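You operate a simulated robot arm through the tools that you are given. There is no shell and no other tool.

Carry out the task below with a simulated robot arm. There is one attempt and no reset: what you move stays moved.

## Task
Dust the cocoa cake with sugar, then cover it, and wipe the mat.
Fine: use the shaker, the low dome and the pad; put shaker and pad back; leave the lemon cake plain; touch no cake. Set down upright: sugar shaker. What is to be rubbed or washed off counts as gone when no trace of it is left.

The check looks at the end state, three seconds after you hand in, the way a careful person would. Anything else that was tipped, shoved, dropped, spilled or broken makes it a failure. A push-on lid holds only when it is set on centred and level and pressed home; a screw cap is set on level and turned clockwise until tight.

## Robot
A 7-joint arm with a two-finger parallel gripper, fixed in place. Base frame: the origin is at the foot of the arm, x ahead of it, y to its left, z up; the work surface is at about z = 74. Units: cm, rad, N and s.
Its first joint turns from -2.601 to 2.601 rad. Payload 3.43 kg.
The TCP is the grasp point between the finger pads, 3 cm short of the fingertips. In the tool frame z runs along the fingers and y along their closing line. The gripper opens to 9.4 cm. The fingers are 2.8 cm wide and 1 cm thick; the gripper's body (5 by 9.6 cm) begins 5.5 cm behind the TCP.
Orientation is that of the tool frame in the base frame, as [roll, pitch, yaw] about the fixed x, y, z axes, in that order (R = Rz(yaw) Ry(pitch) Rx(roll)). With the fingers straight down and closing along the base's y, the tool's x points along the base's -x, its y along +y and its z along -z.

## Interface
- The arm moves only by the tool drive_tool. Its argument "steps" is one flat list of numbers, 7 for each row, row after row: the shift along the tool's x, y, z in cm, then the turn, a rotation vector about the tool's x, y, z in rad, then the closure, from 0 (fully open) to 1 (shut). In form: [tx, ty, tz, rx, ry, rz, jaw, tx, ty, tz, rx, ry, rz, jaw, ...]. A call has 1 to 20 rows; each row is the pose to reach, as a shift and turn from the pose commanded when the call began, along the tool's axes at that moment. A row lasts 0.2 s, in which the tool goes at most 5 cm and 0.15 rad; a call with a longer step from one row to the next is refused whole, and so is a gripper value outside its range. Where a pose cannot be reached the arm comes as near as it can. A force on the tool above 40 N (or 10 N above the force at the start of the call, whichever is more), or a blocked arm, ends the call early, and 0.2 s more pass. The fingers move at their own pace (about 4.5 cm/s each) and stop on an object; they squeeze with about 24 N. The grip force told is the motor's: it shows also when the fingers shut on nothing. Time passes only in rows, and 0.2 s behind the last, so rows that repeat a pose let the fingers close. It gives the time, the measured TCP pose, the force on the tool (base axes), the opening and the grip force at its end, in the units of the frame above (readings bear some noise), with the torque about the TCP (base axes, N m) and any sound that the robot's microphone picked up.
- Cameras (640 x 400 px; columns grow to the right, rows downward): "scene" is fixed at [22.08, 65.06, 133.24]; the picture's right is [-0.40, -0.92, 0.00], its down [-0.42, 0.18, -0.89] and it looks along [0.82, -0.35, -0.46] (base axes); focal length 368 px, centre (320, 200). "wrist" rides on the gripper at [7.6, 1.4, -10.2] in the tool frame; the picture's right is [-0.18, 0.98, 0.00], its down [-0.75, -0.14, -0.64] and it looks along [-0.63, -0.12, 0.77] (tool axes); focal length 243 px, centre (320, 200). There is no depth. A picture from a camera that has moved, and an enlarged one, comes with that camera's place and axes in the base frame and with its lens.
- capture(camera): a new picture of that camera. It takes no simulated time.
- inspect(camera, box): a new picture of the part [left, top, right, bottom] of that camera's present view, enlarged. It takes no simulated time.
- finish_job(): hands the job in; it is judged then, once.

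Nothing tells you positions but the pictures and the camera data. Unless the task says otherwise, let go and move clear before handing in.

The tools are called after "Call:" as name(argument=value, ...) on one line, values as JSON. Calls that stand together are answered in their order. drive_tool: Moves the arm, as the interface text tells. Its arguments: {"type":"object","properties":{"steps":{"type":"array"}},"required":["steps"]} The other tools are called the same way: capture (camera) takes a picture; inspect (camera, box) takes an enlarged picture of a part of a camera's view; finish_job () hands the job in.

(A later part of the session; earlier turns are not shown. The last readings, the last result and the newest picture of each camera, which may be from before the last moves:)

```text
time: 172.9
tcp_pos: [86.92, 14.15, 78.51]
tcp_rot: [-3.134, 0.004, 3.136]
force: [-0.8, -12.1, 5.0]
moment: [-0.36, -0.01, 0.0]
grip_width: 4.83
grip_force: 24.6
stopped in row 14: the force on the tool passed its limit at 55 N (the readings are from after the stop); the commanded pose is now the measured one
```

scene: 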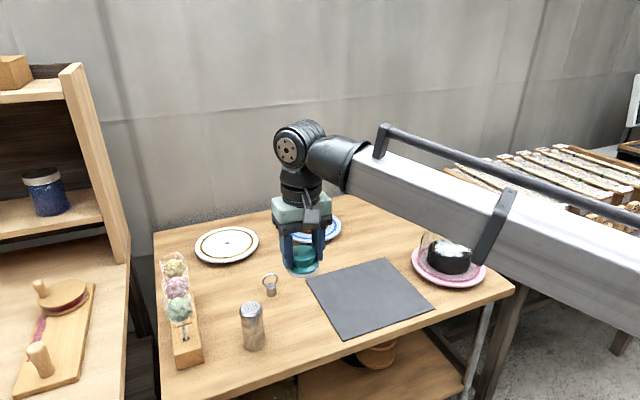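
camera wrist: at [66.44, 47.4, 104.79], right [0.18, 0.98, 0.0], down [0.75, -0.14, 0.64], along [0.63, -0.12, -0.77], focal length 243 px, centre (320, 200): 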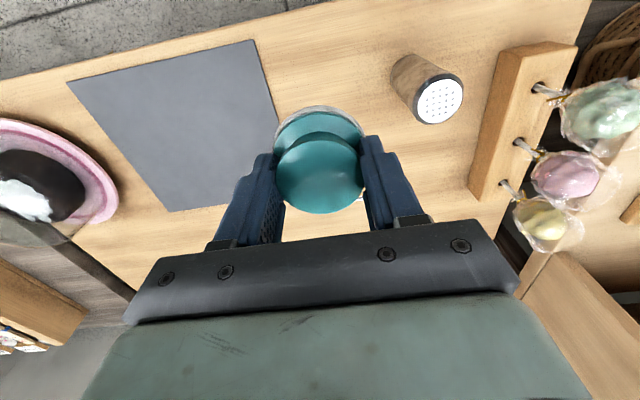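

A mistake on my part: the first call stopped early and the queued second call then ran from the wrong place, carrying the pad off the mat's right side. I'm stopping to look at what was disturbed.

Call:
capture(camera="scene")

Call:
inspect(camera="scene", box=[295, 215, 500, 345])

Call:
capture(camera="wrist")

```text
taken
```

scene: 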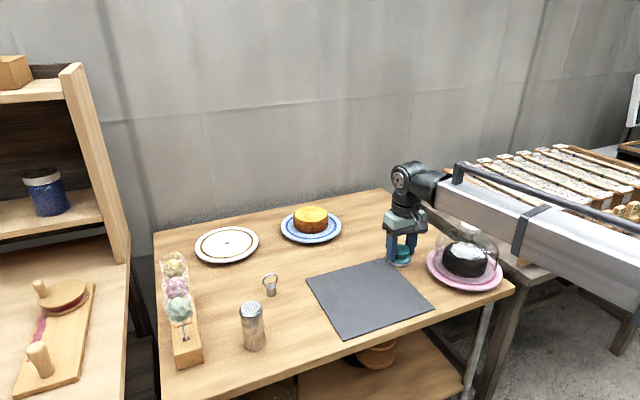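

```text
3.08 times, centred on (398, 280) of scene
camera zoom: at [22.08, 65.06, 133.24], right [-0.4, -0.92, 0.0], down [-0.42, 0.18, -0.89], along [0.82, -0.35, -0.46], focal length 1133 px, centre (82, -46)
```

zoom: 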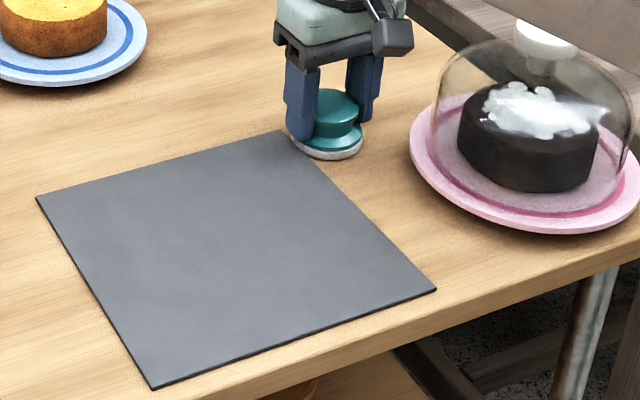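

```text
taken
camera wrist: at [79.12, 15.72, 88.67], right [0.19, 0.98, -0.01], down [0.75, -0.14, 0.65], along [0.63, -0.13, -0.76], focal length 243 px, centre (320, 200)
```

wrist: 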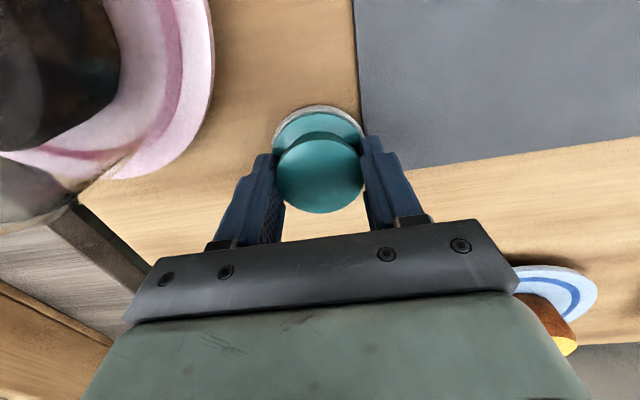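

The mat hasn't moved, but the plate with the dome and cake was pushed roughly 3–4 cm toward the front right. I'll lift the pad away from the mat edge first, then measure and fix it.

Call:
drive_tool(steps=[0, -0.4, 0, 0, 0, 0, 1, 0, -0.4, -0.5, 0, 0, 0, 1, 0, -0.4, -2, 0, 0, 0, 1, 0, -0.4, -4.5, 0, 0, 0, 1, 0, -0.4, -7.5, 0, 0, 0, 1, 0, -0.4, -10.5, 0, 0, 0, 1])

Call:
capture(camera="scene")

Call:
inspect(camera="scene", box=[410, 210, 520, 310])

Call:
capture(camera="wrist")

```text
time: 174.3
tcp_pos: [86.67, 14.06, 88.94]
tcp_rot: [-3.133, 0.002, 3.139]
force: [0.3, 0.3, -0.4]
moment: [-0.05, -0.03, 0.0]
grip_width: 4.82
grip_force: 24.6
```

```text
taken
```

scene: 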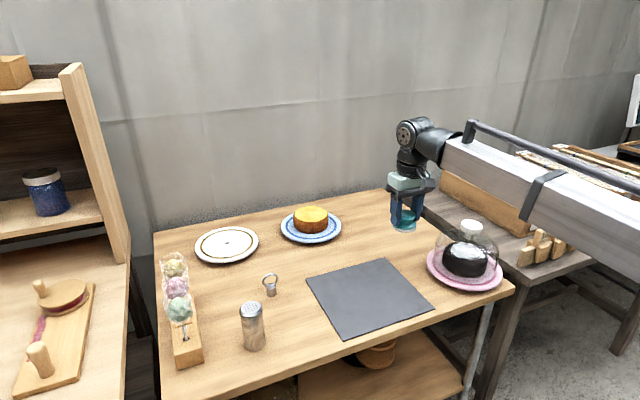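

```text
4.00 times, centred on (465, 260) of scene
camera zoom: at [22.08, 65.06, 133.24], right [-0.4, -0.92, 0.0], down [-0.42, 0.18, -0.89], along [0.82, -0.35, -0.46], focal length 1473 px, centre (-260, -40)
```

zoom: 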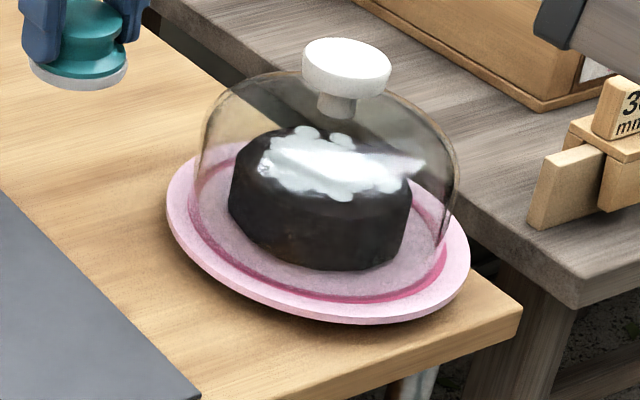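

```text
taken
camera wrist: at [79.03, 15.55, 99.14], right [0.19, 0.98, -0.01], down [0.75, -0.14, 0.64], along [0.63, -0.13, -0.76], focal length 243 px, centre (320, 200)
```

wrist: 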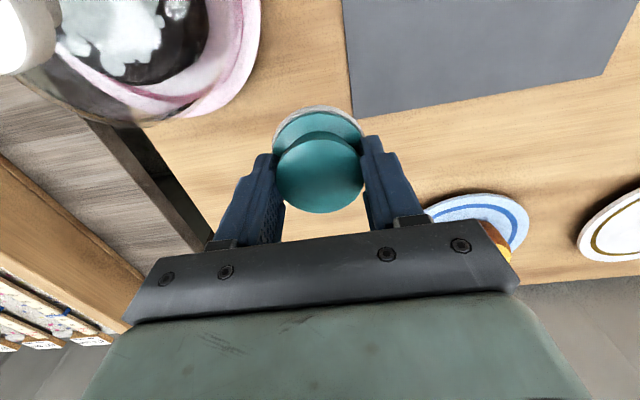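

The plate, dome and cake shifted together by about (−2.7, −2.7) cm, and the cake is still centred under the dome. I'll put the pad back first to free the gripper, then gently push the plate back.

Call:
drive_tool(steps=[0, 0, -3, 0, 0, 0, 1, 0.9, 2.3, -4, -0.004, 0, 0, 1, 1.9, 4.7, -4, -0.008, 0, 0, 1, 2.9, 7.2, -4, -0.008, 0, 0, 1, 3.8, 9.6, -4, -0.008, 0, 0, 1, 4.8, 12, -4, -0.008, 0, 0, 1, 5.7, 14.4, -4, -0.008, 0, 0, 1, 6.7, 16.8, -4, -0.008, 0, 0, 1, 7.6, 19.2, -4, -0.008, 0, 0, 1, 8.6, 21.6, -4, -0.008, 0, 0, 1, 9.5, 24, -4, -0.008, 0, 0, 1, 10.5, 26.4, -4, -0.008, 0, 0, 1, 11.4, 28.8, -4, -0.008, 0, 0, 1, 12.4, 31, -4, -0.008, 0, 0, 1, 12.7, 31.95, -3, -0.008, 0, 0, 1, 12.7, 31.95, 0, -0.008, 0, 0, 1])

Call:
capture(camera="wrist")

```text
time: 177.7
tcp_pos: [74.34, 45.92, 88.74]
tcp_rot: [-3.141, 0.004, 3.138]
force: [-0.2, 0.8, 0.3]
moment: [0.0, -0.01, 0.01]
grip_width: 4.86
grip_force: 24.1
```

```text
taken
camera wrist: at [66.66, 47.36, 98.95], right [0.19, 0.98, 0.0], down [0.75, -0.14, 0.64], along [0.63, -0.12, -0.77], focal length 243 px, centre (320, 200)
```

wrist: 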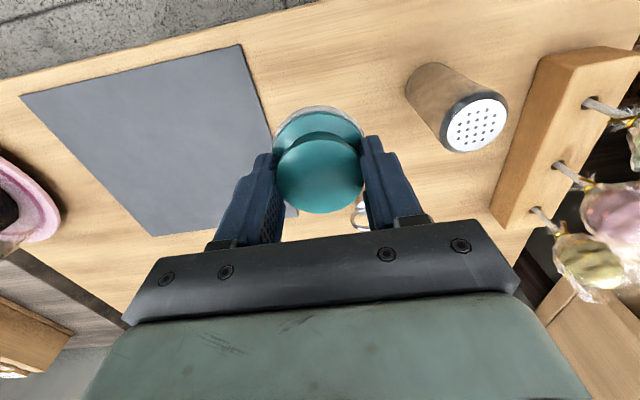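

Call:
drive_tool(steps=[0.2, 0.05, 2, 0, 0, 0, 1, 0.35, 0.1, 4, 0, 0, 0, 1, 0.35, 0.1, 6, 0, 0, 0, 1, 0.35, 0.1, 8, 0, 0, 0, 1, 0.35, 0.1, 9.2, 0, 0, 0, 1, 0.35, 0.1, 9.8, 0, 0, 0, 1, 0.35, 0.1, 10.0, 0, 0, 0, 1])

Call:
drive_tool(steps=[0, 0, 0.12, 0, 0, 0, 1, 0, 0, 0.24, 0, 0, 0, 1, 0, 0, 0.3, 0, 0, 0, 1, 0, 0, 0.3, 0, 0, 0, 1])

```text
time: 179.3
tcp_pos: [73.88, 46.18, 78.63]
tcp_rot: [-3.141, 0.004, 3.139]
force: [0.2, -0.6, -0.5]
moment: [0.01, 0.0, -0.03]
grip_width: 4.83
grip_force: 23.8
```

```text
time: 180.3
tcp_pos: [73.83, 46.24, 78.38]
tcp_rot: [-3.141, 0.004, 3.138]
force: [-0.2, -0.1, 0.0]
moment: [0.01, 0.0, 0.0]
grip_width: 4.84
grip_force: 23.8
```

Call:
drive_tool(steps=[0, 0, 0.1, 0, 0, 0, 1, 0, 0, 0.1, 0, 0, 0, 1])

Call:
inspect(camera="scene", box=[250, 270, 370, 360])

```text
time: 180.9
tcp_pos: [73.91, 46.29, 78.37]
tcp_rot: [3.141, 0.006, 3.139]
force: [-1.5, 0.2, 0.9]
moment: [0.07, 0.04, 0.02]
grip_width: 4.85
grip_force: 23.7
```

```text
4.44 times, centred on (310, 315) of scene
camera zoom: at [22.08, 65.06, 133.24], right [-0.4, -0.92, 0.0], down [-0.42, 0.18, -0.89], along [0.82, -0.35, -0.46], focal length 1637 px, centre (364, -311)
```

zoom: 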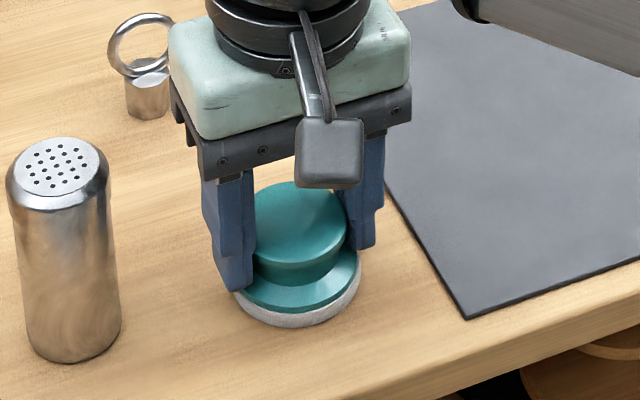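

The pad is touching the table at its original spot. I'll settle it and release.

Call:
drive_tool(steps=[0, -0.1, 0.05, 0, 0, 0, 1, 0, -0.1, 0.05, 0, 0, 0, 0.45, 0, -0.1, 0.05, 0, 0, 0, 0.35, 0, -0.1, 0.05, 0, 0, 0, 0.2, 0, -0.1, 0.05, 0, 0, 0, 0.15, 0, -0.1, 0.05, 0, 0, 0, 0.15])

Call:
drive_tool(steps=[0, 0, -0.8, 0, 0, 0, 0.15, 0, 0, -2.5, 0, 0, 0, 0.15, 0, 0, -5, 0, 0, 0, 0.15, 0, 0, -8, 0, 0, 0, 0.15, 0, 0, -11, 0, 0, 0, 0.15, 0, 0, -14, 0, 0, 0, 0.15, 0, 0, -17, 0, 0, 0, 0.15, 0, 0, -20, 0, 0, 0, 0.15])

Call:
inspect(camera="scene", box=[230, 290, 330, 360])

Call:
capture(camera="scene")

```text
time: 182.3
tcp_pos: [73.86, 46.13, 78.25]
tcp_rot: [-3.141, 0.006, 3.137]
force: [0.5, 0.1, 0.5]
moment: [0.0, -0.02, 0.02]
grip_width: 8.0
grip_force: 0.0
```

```text
time: 184.1
tcp_pos: [74.04, 46.04, 98.53]
tcp_rot: [3.141, 0.003, 3.139]
force: [-0.1, -0.6, -0.5]
moment: [-0.02, 0.02, -0.01]
grip_width: 8.0
grip_force: 0.0
```

```text
5.71 times, centred on (280, 325) of scene
camera zoom: at [22.08, 65.06, 133.24], right [-0.4, -0.92, 0.0], down [-0.42, 0.18, -0.89], along [0.82, -0.35, -0.46], focal length 2105 px, centre (549, -514)
```

zoom: 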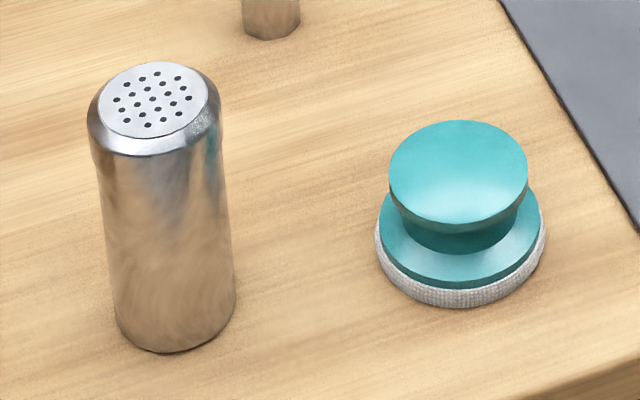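

```text
taken
```

scene: 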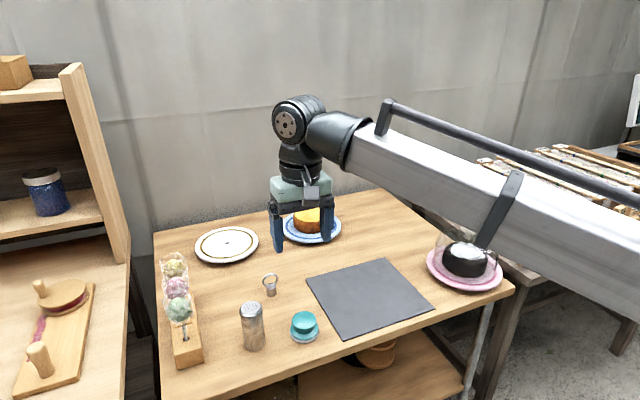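

Shaker and pad are back where they started. Now I'll go around to the front-right of the plate with the tool turned toward the push direction (+x, +y), and look down at the plate.

Call:
drive_tool(steps=[0.5, -2.75, -0.1, 0, 0, -0.039, 0.25, 1, -5.5, -0.2, 0, 0, -0.0785, 0.25, 1.5, -8.25, -0.2, 0, 0, -0.118, 0.25, 2, -11, -0.3, 0, 0, -0.157, 0.25, 2.5, -13.75, -0.4, 0, 0, -0.196, 0.25, 3, -16.5, -0.5, 0, 0, -0.2355, 0.25, 3.5, -19.25, -0.5, 0, 0, -0.275, 0.25, 4, -22, -0.6, 0, 0, -0.314, 0.25, 4.5, -24.75, -0.7, 0, 0, -0.353, 0.25, 5, -27.5, -0.8, 0, 0, -0.3925, 0.25, 5.5, -30.25, -0.8, 0, 0, -0.432, 0.25, 6, -33, -0.9, 0, 0, -0.471, 0.25, 6.5, -35.75, -1, 0, 0, -0.51, 0.25, 7, -38.5, -1.1, 0, 0, -0.5495, 0.25, 7.5, -41.25, -1.1, 0, 0, -0.589, 0.25, 8, -44, -1.2, 0, 0, -0.628, 0.25, 8.5, -46.75, -1.3, 0, 0, -0.667, 0.25, 9, -49.5, -1.4, 0, 0, -0.7065, 0.25, 9.5, -52.25, -1.4, 0, 0, -0.746, 0.25, 10, -55, -1.5, 0, 0, -0.785, 0.25])

Call:
capture(camera="wrist")

Call:
capture(camera="scene")

```text
time: 188.3
tcp_pos: [63.62, -8.99, 99.49]
tcp_rot: [-3.141, 0.002, -2.36]
force: [-0.4, 0.7, 0.0]
moment: [0.03, 0.04, -0.03]
grip_width: 7.05
grip_force: 0.0
```

```text
taken
camera wrist: at [57.21, -13.4, 109.81], right [-0.56, 0.83, 0.0], down [0.63, 0.43, 0.64], along [0.53, 0.36, -0.77], focal length 243 px, centre (320, 200)
```

wrist: 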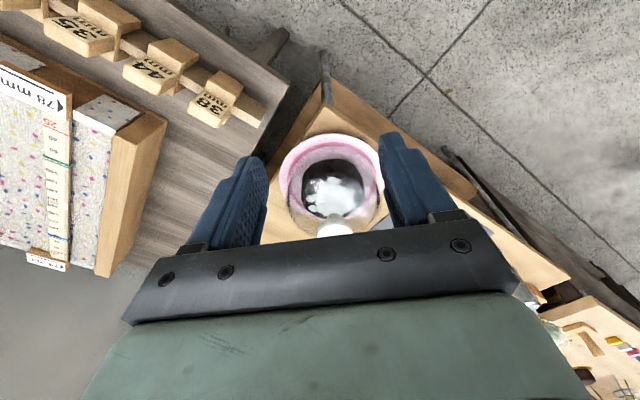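

```text
taken
```

scene: 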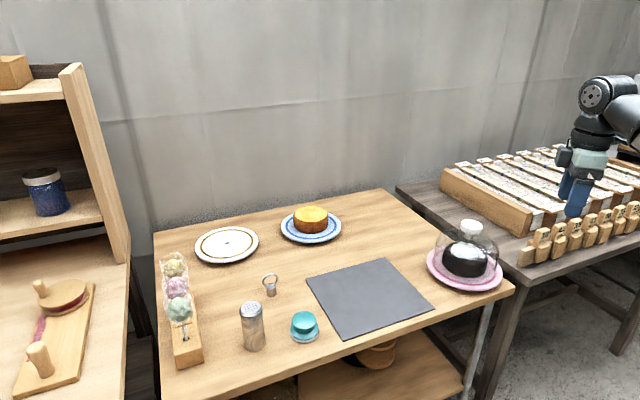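

Call:
inspect(camera="wrist", box=[240, 60, 440, 250])

Call:
inspect(camera="scene", box=[410, 210, 520, 310])

```text
2.11 times, centred on (340, 155) of wrist
camera zoom: at [57.21, -13.4, 109.81], right [-0.56, 0.83, 0.0], down [0.63, 0.43, 0.64], along [0.53, 0.36, -0.77], focal length 511 px, centre (278, 295)
```

zoom: 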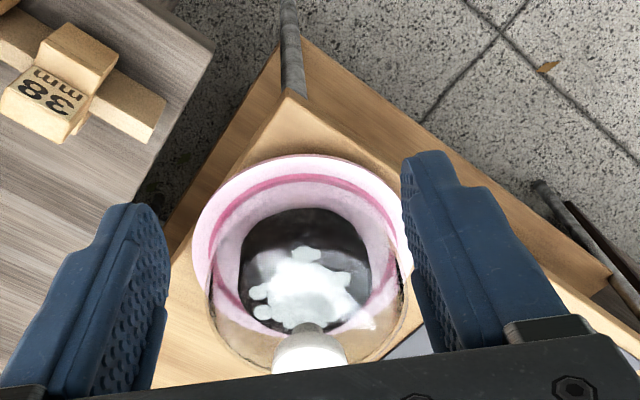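

```text
4.00 times, centred on (465, 260) of scene
camera zoom: at [22.08, 65.06, 133.24], right [-0.4, -0.92, 0.0], down [-0.42, 0.18, -0.89], along [0.82, -0.35, -0.46], focal length 1473 px, centre (-260, -40)
```

zoom: 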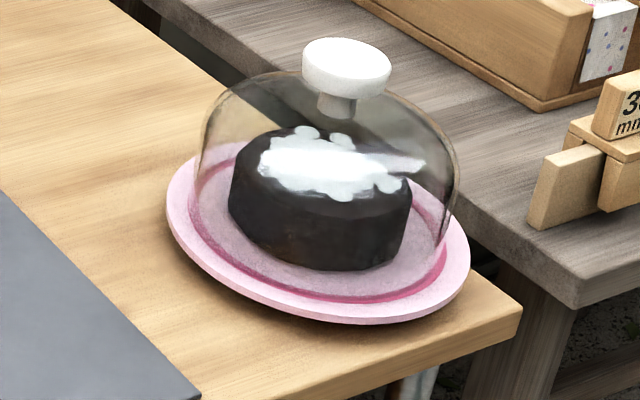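

From here the plate's centre measures (76.3, 2.1) and the table corner (66.6, −6). I'll line up behind it with the fingers half open as a fork and slightly tilted, still at height.

Call:
drive_tool(steps=[-0.96, -0.33, 1.5, 0, -0.06, 0, 0.415, -1.92, -0.65, 3, 0, -0.12, 0, 0.415, -2.88, -0.98, 4.5, 0, -0.172, 0, 0.415, -2.88, -0.98, 4.5, 0, -0.172, 0, 0.415])

Call:
capture(camera="wrist")

```text
time: 189.3
tcp_pos: [66.46, -7.62, 95.1]
tcp_rot: [-3.14, 0.175, -2.359]
force: [0.2, 0.0, -0.4]
moment: [0.03, 0.01, -0.02]
grip_width: 5.51
grip_force: 0.0
```

```text
taken
camera wrist: at [58.8, -13.17, 103.92], right [-0.56, 0.83, 0.03], down [0.55, 0.34, 0.76], along [0.62, 0.45, -0.64], focal length 243 px, centre (320, 200)
```

wrist: 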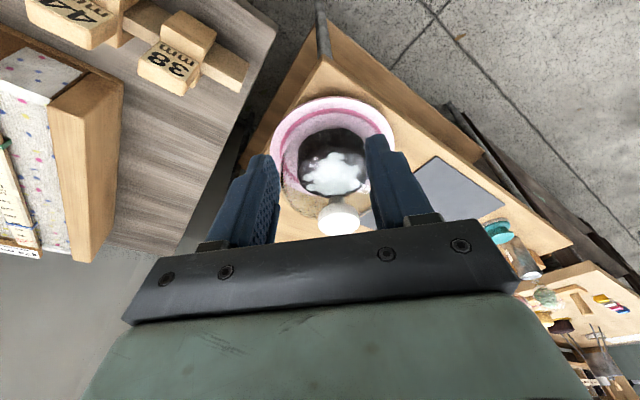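

Call:
drive_tool(steps=[0.45, 0, 2.5, 0, 0, 0, 0.415, 0.9, 0, 5, 0, 0, 0, 0.415, 1.36, 0, 7.5, 0, 0, 0, 0.415, 1.8, 0, 10, 0, 0, 0, 0.415, 2.26, 0, 12.5, 0, 0, 0, 0.415, 2.7, 0, 14.9, 0, 0, 0, 0.415])

Call:
capture(camera="wrist")

Call:
inspect(camera="scene", box=[410, 210, 570, 320])

```text
time: 190.7
tcp_pos: [66.21, -7.78, 79.99]
tcp_rot: [-3.139, 0.174, -2.36]
force: [0.5, -0.2, -0.2]
moment: [0.02, -0.03, -0.03]
grip_width: 5.5
grip_force: 0.0
```

```text
taken
camera wrist: at [58.64, -13.31, 88.77], right [-0.56, 0.83, 0.03], down [0.55, 0.34, 0.76], along [0.62, 0.45, -0.65], focal length 243 px, centre (320, 200)
```

wrist: 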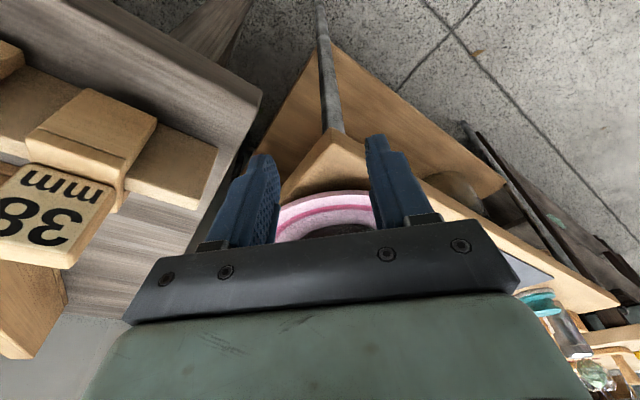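

```text
3.64 times, centred on (490, 265) of scene
camera zoom: at [22.08, 65.06, 133.24], right [-0.4, -0.92, 0.0], down [-0.42, 0.18, -0.89], along [0.82, -0.35, -0.46], focal length 1339 px, centre (-298, -36)
```

zoom: 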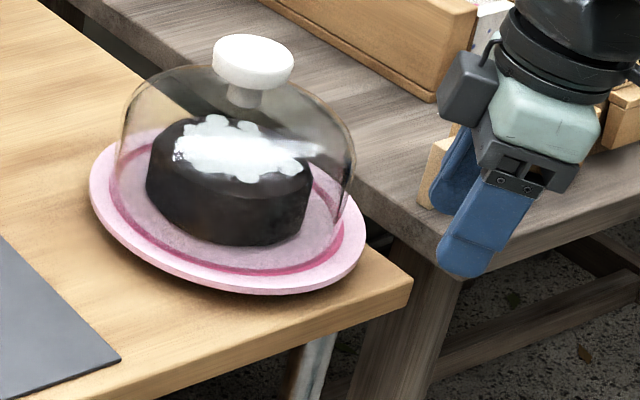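

Aligned on the plate's axis, clear of both tables. I'll lower the fingertips to rim height and advance to just short of contact.

Call:
drive_tool(steps=[0.2, 0, 1.1, 0, 0, 0, 0.415, 0.39, 0, 2.2, 0, 0, 0, 0.415, -0.6, 0, 2.37, 0, 0, 0, 0.415, -1.38, 0, 2.51, 0, 0, 0, 0.415, -2.07, 0, 2.64, 0, 0, 0, 0.415])

Call:
capture(camera="wrist")

Call:
inspect(camera="scene", box=[410, 210, 570, 320])

```text
time: 191.9
tcp_pos: [68.12, -5.96, 77.92]
tcp_rot: [-3.14, 0.175, -2.36]
force: [0.4, 0.0, -0.7]
moment: [-0.02, 0.02, -0.02]
grip_width: 5.51
grip_force: 0.1
```

```text
taken
camera wrist: at [60.46, -11.43, 86.54], right [-0.56, 0.83, 0.03], down [0.55, 0.34, 0.76], along [0.62, 0.45, -0.65], focal length 243 px, centre (320, 200)
```

wrist: 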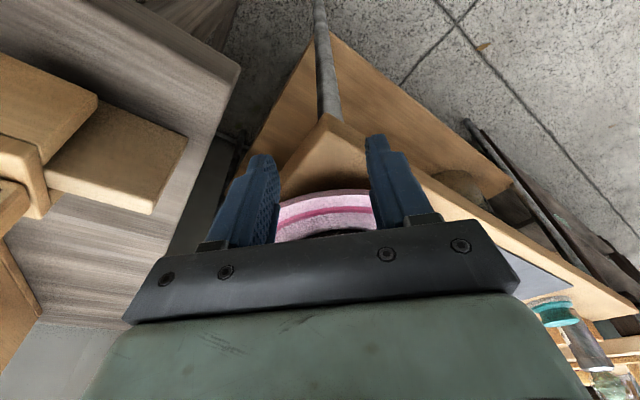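

```text
3.64 times, centred on (490, 265) of scene
camera zoom: at [22.08, 65.06, 133.24], right [-0.4, -0.92, 0.0], down [-0.42, 0.18, -0.89], along [0.82, -0.35, -0.46], focal length 1339 px, centre (-298, -36)
```

zoom: 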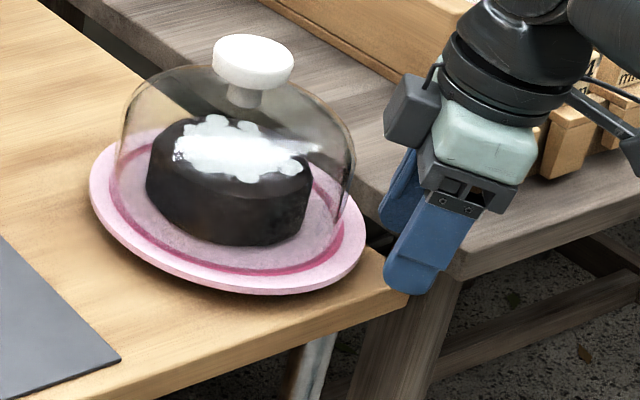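

Call:
drive_tool(steps=[-0.37, 0, 0.19, 0, 0, 0, 0.415, -0.76, 0, 0.26, 0, 0, 0, 0.415, -1.15, 0, 0.33, 0, 0, 0, 0.415, -1.45, 0, 0.38, 0, 0, 0, 0.415])

Call:
inspect(camera="scene", box=[410, 210, 570, 320])

```text
time: 192.9
tcp_pos: [69.04, -4.95, 77.79]
tcp_rot: [-3.139, 0.172, -2.362]
force: [-1.4, -2.7, 0.9]
moment: [-0.07, 0.06, -0.07]
grip_width: 5.53
grip_force: 0.1
```

```text
3.64 times, centred on (490, 265) of scene
camera zoom: at [22.08, 65.06, 133.24], right [-0.4, -0.92, 0.0], down [-0.42, 0.18, -0.89], along [0.82, -0.35, -0.46], focal length 1339 px, centre (-298, -36)
```

zoom: 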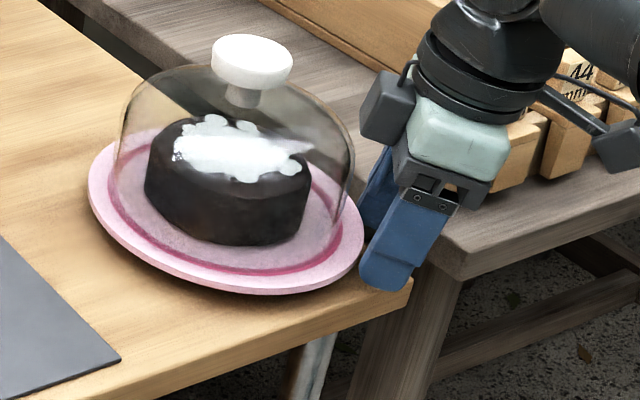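

Gentle contact with the rim: about 3 N. I'll push slowly along (+x, +y) for about 3 cm and then check.

Call:
drive_tool(steps=[-0.2, 0, 0.04, 0, 0, 0, 0.415, -0.44, 0, 0.08, 0, 0, 0, 0.415, -0.69, 0, 0.12, 0, 0, 0, 0.415, -0.94, 0, 0.17, 0, 0, 0, 0.415, -1.18, 0, 0.21, 0, 0, 0, 0.415, -1.43, 0, 0.25, 0, 0, 0, 0.415, -1.67, 0, 0.3, 0, 0, 0, 0.415, -1.92, 0, 0.34, 0, 0, 0, 0.415, -2.17, 0, 0.38, 0, 0, 0, 0.415, -2.41, 0, 0.43, 0, 0, 0, 0.415, -2.6, 0, 0.46, 0, 0, 0, 0.415, -2.7, 0, 0.48, 0, 0, 0, 0.415])

Call:
inspect(camera="scene", box=[400, 200, 500, 300])

Call:
capture(camera="wrist")

```text
time: 195.5
tcp_pos: [71.09, -2.82, 77.74]
tcp_rot: [-3.14, 0.176, -2.359]
force: [-2.0, -1.2, -1.9]
moment: [-0.02, 0.0, 0.05]
grip_width: 5.55
grip_force: 0.1
```

```text
4.00 times, centred on (450, 250) of scene
camera zoom: at [22.08, 65.06, 133.24], right [-0.4, -0.92, 0.0], down [-0.42, 0.18, -0.89], along [0.82, -0.35, -0.46], focal length 1473 px, centre (-200, 0)
```

zoom: 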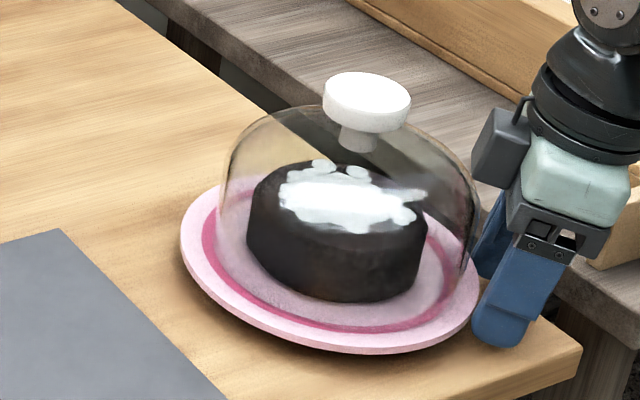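

```text
taken
camera wrist: at [63.49, -8.48, 86.42], right [-0.56, 0.83, 0.03], down [0.55, 0.34, 0.76], along [0.62, 0.45, -0.65], focal length 243 px, centre (320, 200)
```

wrist: 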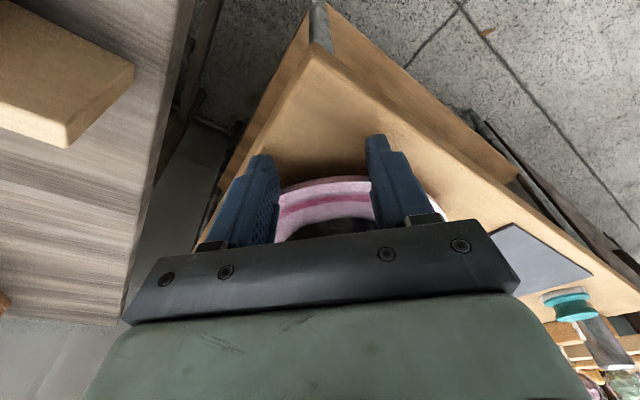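

The plate is most of the way back, about 1.05 cm short along the push line. The dome lagged slightly, by about 0.5 cm, but still clears the cake. I'll push the last centimetre.

Call:
drive_tool(steps=[-0.15, 0, 0.03, 0, 0, 0, 0.415, -0.4, 0, 0.07, 0, 0, 0, 0.415, -0.65, 0, 0.11, 0, 0, 0, 0.415, -0.88, 0, 0.16, 0, 0, 0, 0.415, -1.03, 0, 0.18, 0, 0, 0, 0.415, -1.05, 0, 0.19, 0, 0, 0, 0.415])

Call:
inspect(camera="scene", box=[400, 200, 500, 300])

```text
time: 196.9
tcp_pos: [71.7, -2.14, 77.73]
tcp_rot: [-3.139, 0.176, -2.361]
force: [-1.5, -1.2, -0.1]
moment: [-0.05, 0.01, -0.09]
grip_width: 5.57
grip_force: 0.6
```

```text
4.00 times, centred on (450, 250) of scene
camera zoom: at [22.08, 65.06, 133.24], right [-0.4, -0.92, 0.0], down [-0.42, 0.18, -0.89], along [0.82, -0.35, -0.46], focal length 1473 px, centre (-200, 0)
```

zoom: 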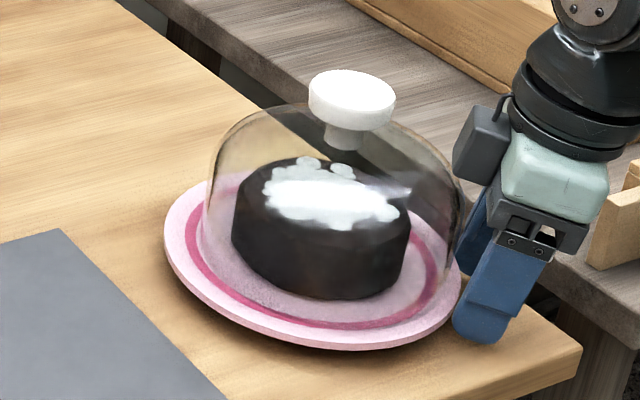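

The plate is now within about 2 mm of its original place and the cake is too. I'll back the fingers off along the same line, then rise.

Call:
drive_tool(steps=[0.5, 0, -0.09, 0, 0, 0, 0.415, 1.5, 0, -0.26, 0, 0, 0, 0.415, 2.95, 0, -0.52, 0, 0, 0, 0.415, 3.9, 0, -0.7, 0, 0, 0, 0.415, 3.5, 0, -3.0, 0, 0, 0, 0.415, 3.0, 0, -5.5, 0, 0, 0, 0.415, 2.6, 0, -8, 0, 0, 0, 0.415, 2.1, 0, -11, 0, 0, 0, 0.415, 1.6, 0, -14, 0, 0, 0, 0.415, 1.1, 0, -17, 0, 0, 0, 0.415, 0.6, 0, -20, 0, 0, 0, 0.415])

Call:
capture(camera="wrist")

Call:
inspect(camera="scene", box=[400, 200, 500, 300])

Call:
capture(camera="scene")

```text
time: 199.3
tcp_pos: [68.92, -5.14, 97.24]
tcp_rot: [-3.14, 0.174, -2.363]
force: [0.4, -0.8, -0.3]
moment: [-0.02, 0.0, 0.0]
grip_width: 5.48
grip_force: 0.1
```

```text
taken
camera wrist: at [61.37, -10.7, 105.94], right [-0.56, 0.83, 0.03], down [0.55, 0.34, 0.76], along [0.62, 0.45, -0.65], focal length 243 px, centre (320, 200)
```

wrist: 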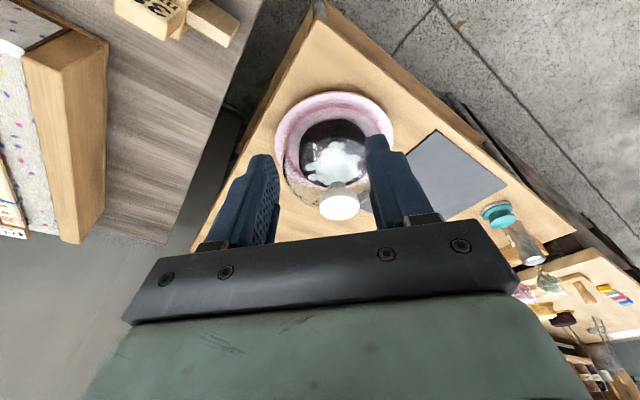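

```text
4.00 times, centred on (450, 250) of scene
camera zoom: at [22.08, 65.06, 133.24], right [-0.4, -0.92, 0.0], down [-0.42, 0.18, -0.89], along [0.82, -0.35, -0.46], focal length 1473 px, centre (-200, 0)
```

zoom: 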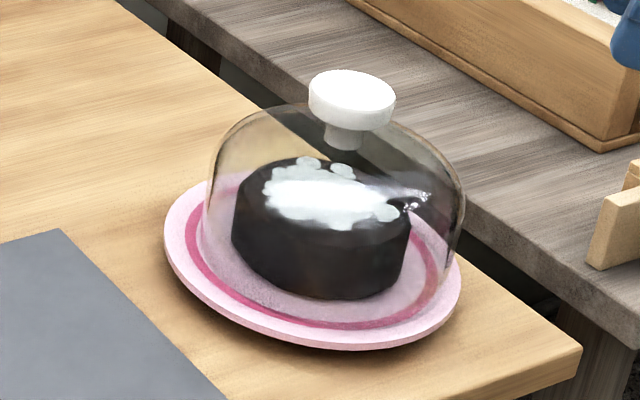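

```text
taken
```

scene: 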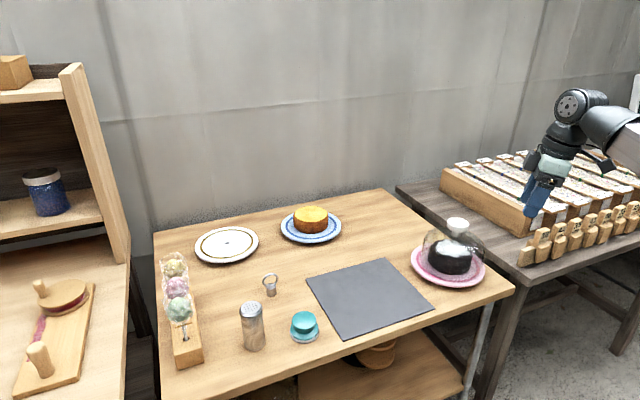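

Call:
inspect(camera="wrist", box=[255, 75, 415, 235])

Call:
inspect(camera="scene", box=[405, 215, 495, 295])

```text
2.50 times, centred on (335, 155) of wrist
camera zoom: at [61.37, -10.7, 105.94], right [-0.56, 0.83, 0.03], down [0.55, 0.34, 0.76], along [0.62, 0.45, -0.65], focal length 606 px, centre (282, 312)
```

zoom: 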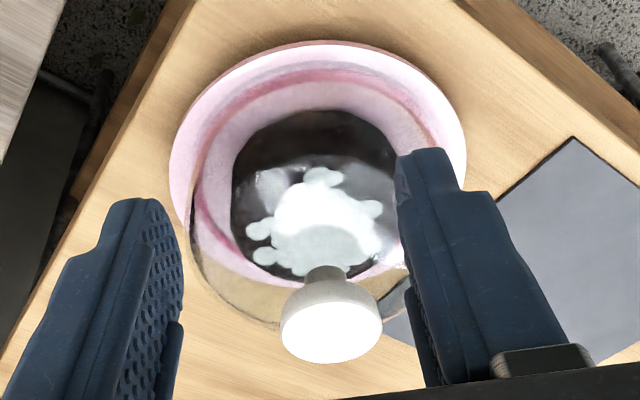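

```text
5.00 times, centred on (450, 255) of scene
camera zoom: at [22.08, 65.06, 133.24], right [-0.4, -0.92, 0.0], down [-0.42, 0.18, -0.89], along [0.82, -0.35, -0.46], focal length 1842 px, centre (-330, -75)
```

zoom: 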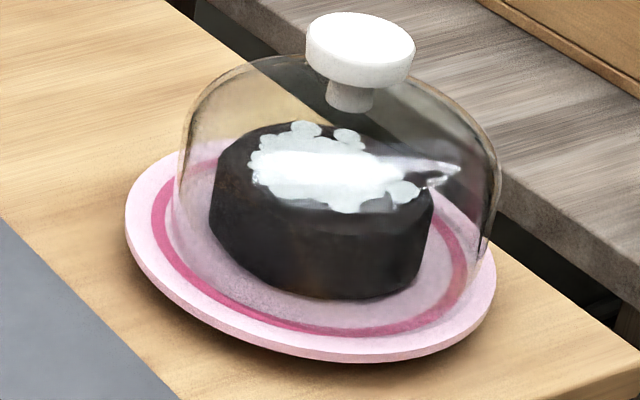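

The dome is level but roughly 0.7 cm off-centre after the push. I'll re-grip its knob the same way as before, and set it back centred on the plate; first I'll turn the tool to face it.

Call:
drive_tool(steps=[-1.02, 1.55, -0.97, 0.0225, 0, 0.1278, 0.1, -2.05, 3.09, -1.94, 0.0449, 0, 0.2556, 0, -3.07, 4.64, -2.91, 0.0674, 0, 0.3834, 0, -4.09, 6.18, -3.88, 0.0899, 0, 0.5112, 0, -5.12, 7.73, -4.85, 0.1123, 0, 0.639, 0, -6.14, 9.27, -5.82, 0.1348, 0, 0.7668, 0])

Call:
drive_tool(steps=[0, 0, 0, 0, -0.11, 0, 0, 0, 0, 0, 0, -0.22, 0, 0, 0, 0, 0, 0, -0.33, 0, 0, 0, 0, 0, 0, -0.436, 0, 0, 0, 0, 0, 0, -0.436, 0, 0])

Call:
capture(camera="wrist")

Call:
inspect(camera="wrist", box=[240, 0, 420, 130])

```text
time: 200.7
tcp_pos: [65.97, 5.04, 103.87]
tcp_rot: [3.14, 0.175, 3.141]
force: [-0.3, 0.3, 0.4]
moment: [0.03, 0.03, -0.02]
grip_width: 9.42
grip_force: 0.2
```

```text
time: 201.9
tcp_pos: [66.02, 5.1, 104.04]
tcp_rot: [-3.14, 0.612, -3.14]
force: [-0.1, 0.2, 0.2]
moment: [-0.02, 0.03, -0.01]
grip_width: 9.39
grip_force: 0.0
```

```text
taken
camera wrist: at [53.84, 6.48, 108.02], right [0.15, 0.98, 0.1], down [0.25, -0.14, 0.96], along [0.96, -0.12, -0.26], focal length 243 px, centre (320, 200)
```

wrist: 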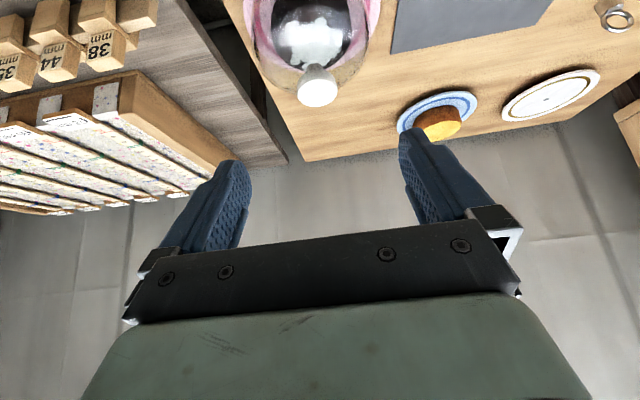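

```text
3.08 times, centred on (330, 65) of wrist
camera zoom: at [53.84, 6.48, 108.02], right [0.15, 0.98, 0.1], down [0.25, -0.14, 0.96], along [0.96, -0.12, -0.26], focal length 746 px, centre (289, 615)
```

zoom: 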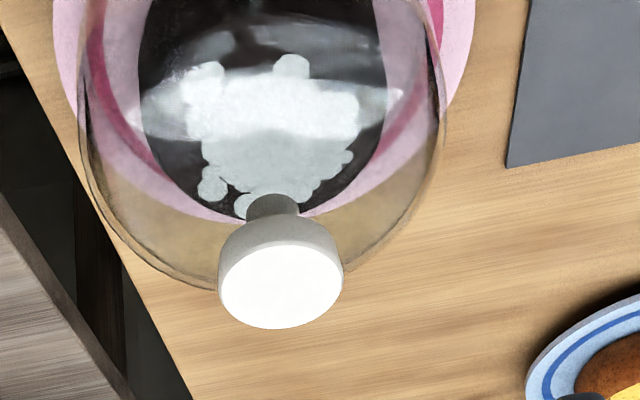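

The knob's top is at (78.5, 4.6), so the dome needs to go about (+0.5, +0.5). I'll approach the knob along the tool axis.

Call:
drive_tool(steps=[-0.1, -0.15, 2.4, 0, 0, 0, 0, -0.2, -0.3, 4.8, 0, 0, 0, 0, -0.3, -0.4, 7.2, 0, 0, 0, 0, -0.36, -0.5, 9.6, 0, 0, 0, 0, -0.36, -0.5, 12, 0, 0, 0, 0, -0.36, -0.5, 13.5, 0, 0, 0, 0])

Call:
capture(camera="wrist")

```text
time: 203.3
tcp_pos: [74.12, 4.58, 93.13]
tcp_rot: [-3.141, 0.612, -3.139]
force: [-0.3, -0.3, 0.3]
moment: [0.0, -0.02, 0.01]
grip_width: 9.4
grip_force: 0.0
```

```text
taken
camera wrist: at [61.84, 5.95, 97.21], right [0.15, 0.98, 0.1], down [0.25, -0.14, 0.96], along [0.96, -0.12, -0.27], focal length 243 px, centre (320, 200)
```

wrist: 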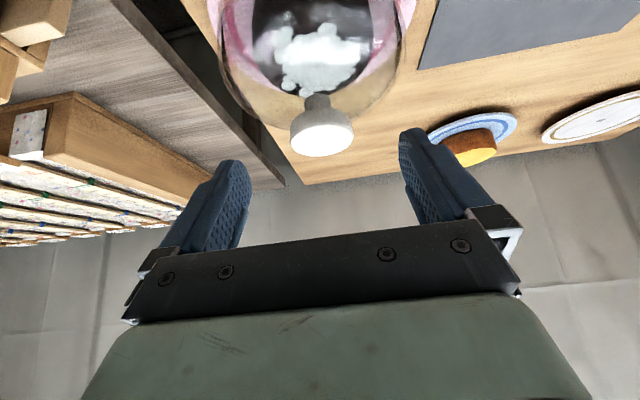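

Call:
drive_tool(steps=[0, 0.04, 1.6, 0, 0, 0, 0, 0, 0.04, 3.1, 0, 0, 0, 0, 0, 0.04, 4.4, 0, 0, 0, 0, 0, 0.04, 5.2, 0, 0, 0, 0, 0, 0.04, 5.5, 0, 0, 0, 0])

Call:
capture(camera="wrist")

Call:
inspect(camera="scene", box=[400, 180, 520, 300])

```text
time: 204.5
tcp_pos: [77.16, 4.74, 88.72]
tcp_rot: [-3.141, 0.611, -3.138]
force: [0.3, 0.6, 0.0]
moment: [-0.01, 0.01, 0.0]
grip_width: 9.42
grip_force: 0.0
```

```text
taken
camera wrist: at [65.09, 6.08, 92.66], right [0.15, 0.98, 0.1], down [0.25, -0.14, 0.96], along [0.96, -0.12, -0.27], focal length 243 px, centre (320, 200)
```

wrist: 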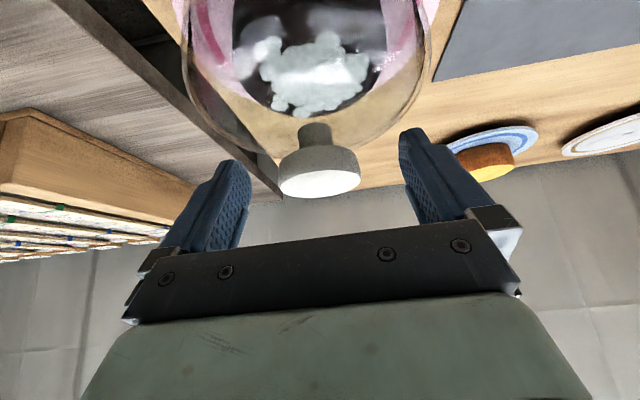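

```text
3.33 times, centred on (460, 240) of scene
camera zoom: at [22.08, 65.06, 133.24], right [-0.4, -0.92, 0.0], down [-0.42, 0.18, -0.89], along [0.82, -0.35, -0.46], focal length 1228 px, centre (-147, 67)
```

zoom: 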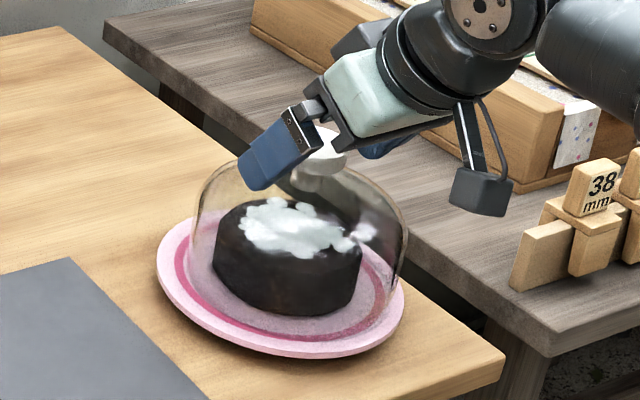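

The knob sits between the fingers just as it did before. I'll close, lift about 1 cm, shift, and lower again.

Call:
drive_tool(steps=[0, 0, 0, 0, 0, 0, 0.25, 0, 0, 0, 0, 0, 0, 0.4, 0, 0, 0, 0, 0, 0, 0.55, 0, 0, 0, 0, 0, 0, 0.8, 0, 0, 0, 0, 0, 0, 1, 0, 0, 0, 0, 0, 0, 1])

Call:
capture(camera="wrist")

```text
time: 205.9
tcp_pos: [77.32, 4.66, 88.76]
tcp_rot: [-3.139, 0.611, -3.137]
force: [-0.2, -0.4, 0.2]
moment: [0.02, -0.04, 0.04]
grip_width: 4.84
grip_force: 24.3
```

```text
taken
camera wrist: at [65.09, 6.08, 92.68], right [0.15, 0.98, 0.1], down [0.25, -0.14, 0.96], along [0.96, -0.12, -0.27], focal length 243 px, centre (320, 200)
```

wrist: 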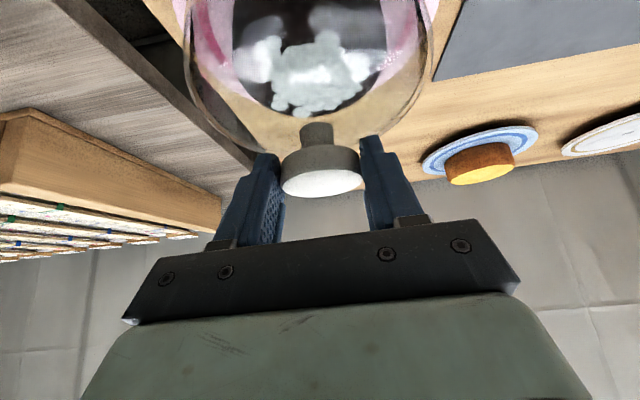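

Call:
drive_tool(steps=[-0.17, 0, -0.25, 0, 0, 0, 1, -0.4, 0, -0.57, 0, 0, 0, 1, -0.63, 0, -0.9, 0, 0, 0, 1, -0.86, 0.26, -0.74, 0, 0, 0, 1, -1.08, 0.52, -0.58, 0, 0, 0, 1, -1.08, 0.52, -0.58, 0, 0, 0, 1])

Call:
inspect(camera="scene", box=[400, 200, 500, 300])

```text
time: 207.3
tcp_pos: [77.74, 5.2, 89.87]
tcp_rot: [-3.139, 0.61, -3.137]
force: [-0.5, 0.6, -2.6]
moment: [0.01, 0.01, 0.01]
grip_width: 4.83
grip_force: 24.4
```

```text
4.00 times, centred on (450, 250) of scene
camera zoom: at [22.08, 65.06, 133.24], right [-0.4, -0.92, 0.0], down [-0.42, 0.18, -0.89], along [0.82, -0.35, -0.46], focal length 1473 px, centre (-200, 0)
```

zoom: 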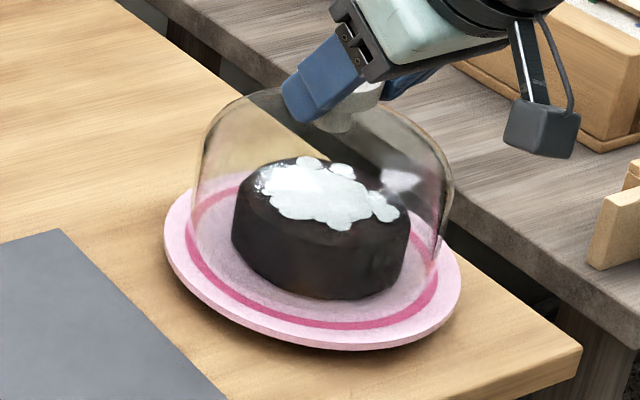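

Dome now aligned with the plate. I'll lower it gently.

Call:
drive_tool(steps=[0.2, 0, 0.29, 0, 0, 0, 1, 0.4, 0, 0.57, 0, 0, 0, 1, 0.57, 0, 0.82, 0, 0, 0, 1, 0.66, 0, 0.94, 0, 0, 0, 1, 0.66, 0, 0.94, 0, 0, 0, 1])

```text
time: 208.5
tcp_pos: [77.85, 5.22, 88.79]
tcp_rot: [3.141, 0.613, -3.137]
force: [-2.9, 1.6, 12.2]
moment: [0.08, 0.38, 0.01]
grip_width: 4.82
grip_force: 23.8
```

Contact at about 12 N on the plate. I'll ease off a little and release.

Call:
drive_tool(steps=[-0.05, 0, -0.07, 0, 0, 0, 1, -0.05, 0, -0.07, 0, 0, 0, 1])

Call:
drive_tool(steps=[0, 0, 0, 0, 0, 0, 0.4, 0, 0, 0, 0, 0, 0, 0.25, 0, 0, 0, 0, 0, 0, 0.1, 0, 0, 0, 0, 0, 0, 0, 0, 0, 0, 0, 0, 0, 0, 0, 0, 0, 0, 0, 0, 0])

Call:
capture(camera="wrist")

Call:
inspect(camera="scene", box=[400, 200, 500, 300])

```text
time: 209.1
tcp_pos: [77.78, 5.15, 88.79]
tcp_rot: [-3.14, 0.611, -3.137]
force: [-0.8, 0.3, 2.4]
moment: [0.11, -0.3, 0.12]
grip_width: 4.85
grip_force: 24.4
```

```text
time: 210.5
tcp_pos: [77.69, 5.22, 88.56]
tcp_rot: [-3.139, 0.61, -3.138]
force: [-0.2, -0.1, -0.1]
moment: [0.03, 0.01, 0.02]
grip_width: 9.38
grip_force: 0.0
```

```text
taken
camera wrist: at [65.62, 6.59, 92.69], right [0.15, 0.98, 0.1], down [0.25, -0.14, 0.96], along [0.96, -0.12, -0.27], focal length 243 px, centre (320, 200)
```

wrist: 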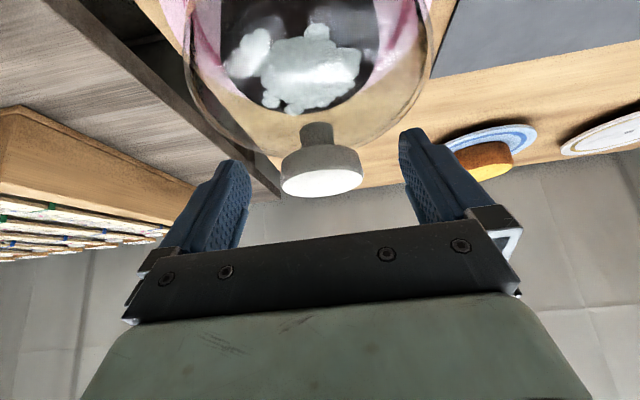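

```text
4.00 times, centred on (450, 250) of scene
camera zoom: at [22.08, 65.06, 133.24], right [-0.4, -0.92, 0.0], down [-0.42, 0.18, -0.89], along [0.82, -0.35, -0.46], focal length 1473 px, centre (-200, 0)
```

zoom: 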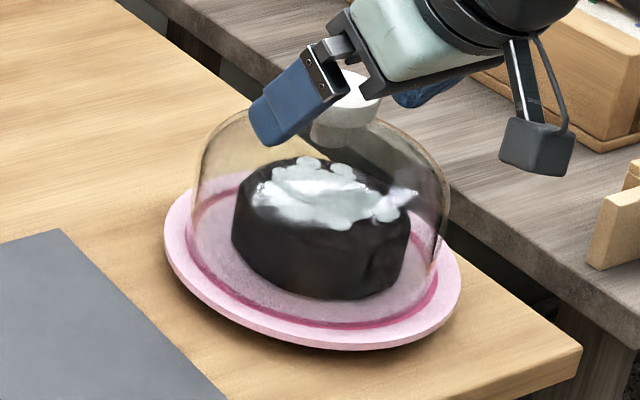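

The dome is centred and resting on the plate again. I'll back out along the tool axis, as before, and rise clear.

Call:
drive_tool(steps=[0, 0, -1.5, 0, 0, 0, 0, 0, 0, -4, 0, 0, 0, 0, 0, 0, -7, 0, 0, 0, 0, 0, 0, -10, 0, 0, 0, 0, 0, 0, -13, 0, 0, 0, 0, 0, 0, -16, 0, 0, 0, 0, -2, 0, -19, 0, 0, 0, 0, -4, 0, -22, 0, 0, 0, 0])

Call:
capture(camera="scene")

Call:
inspect(camera="scene", box=[400, 200, 500, 300])

Call:
inspect(camera="scene", box=[295, 245, 440, 345])

Call:
inspect(camera="scene", box=[140, 180, 340, 380])

```text
time: 212.3
tcp_pos: [68.35, 5.25, 109.12]
tcp_rot: [-3.141, 0.612, -3.139]
force: [-0.5, -0.5, -0.1]
moment: [-0.01, -0.04, 0.01]
grip_width: 9.42
grip_force: 0.1
```

```text
taken
```

scene: 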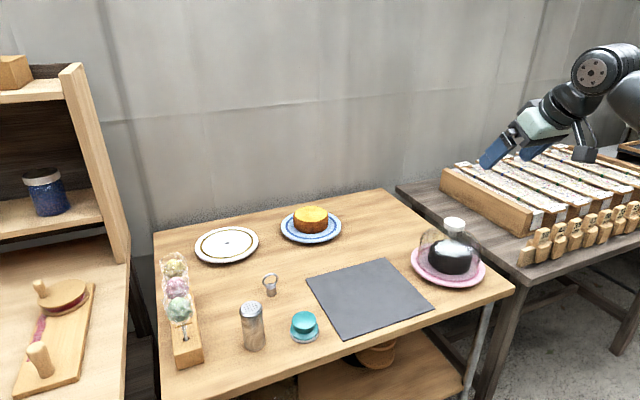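

```text
4.00 times, centred on (450, 250) of scene
camera zoom: at [22.08, 65.06, 133.24], right [-0.4, -0.92, 0.0], down [-0.42, 0.18, -0.89], along [0.82, -0.35, -0.46], focal length 1473 px, centre (-200, 0)
```

zoom: 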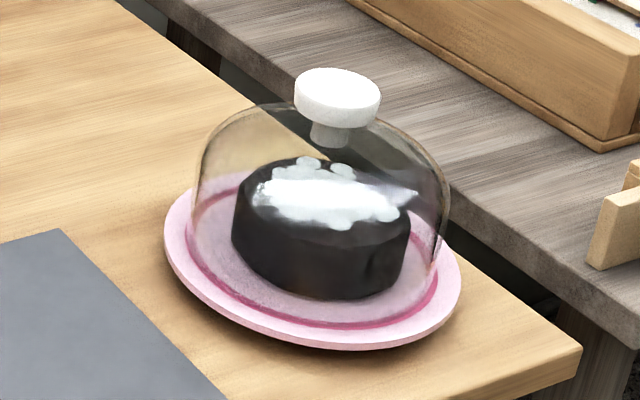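

```text
4.00 times, centred on (368, 295) of scene
camera zoom: at [22.08, 65.06, 133.24], right [-0.4, -0.92, 0.0], down [-0.42, 0.18, -0.89], along [0.82, -0.35, -0.46], focal length 1473 px, centre (130, -180)
```

zoom: 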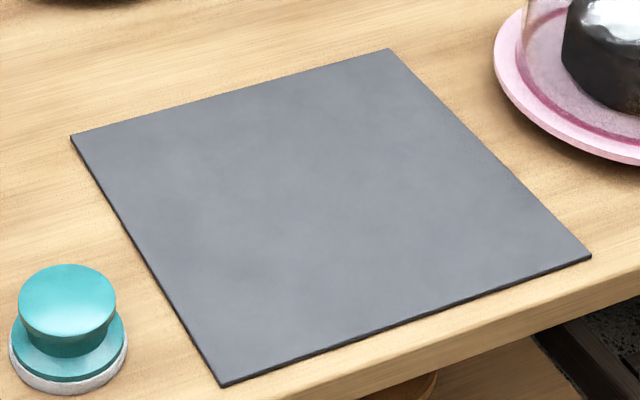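

```text
2.00 times, centred on (240, 280) of scene
camera zoom: at [22.08, 65.06, 133.24], right [-0.4, -0.92, 0.0], down [-0.42, 0.18, -0.89], along [0.82, -0.35, -0.46], focal length 737 px, centre (480, 40)
```

zoom: 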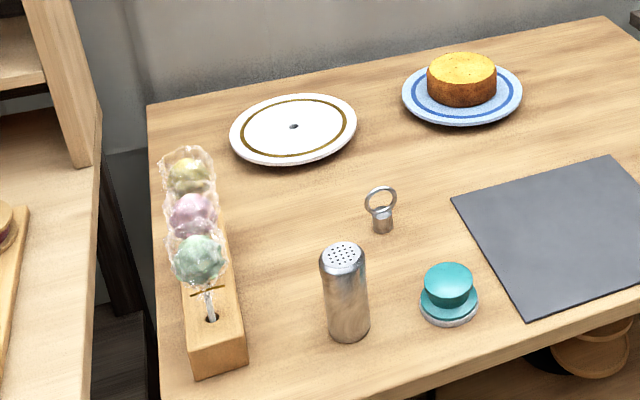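

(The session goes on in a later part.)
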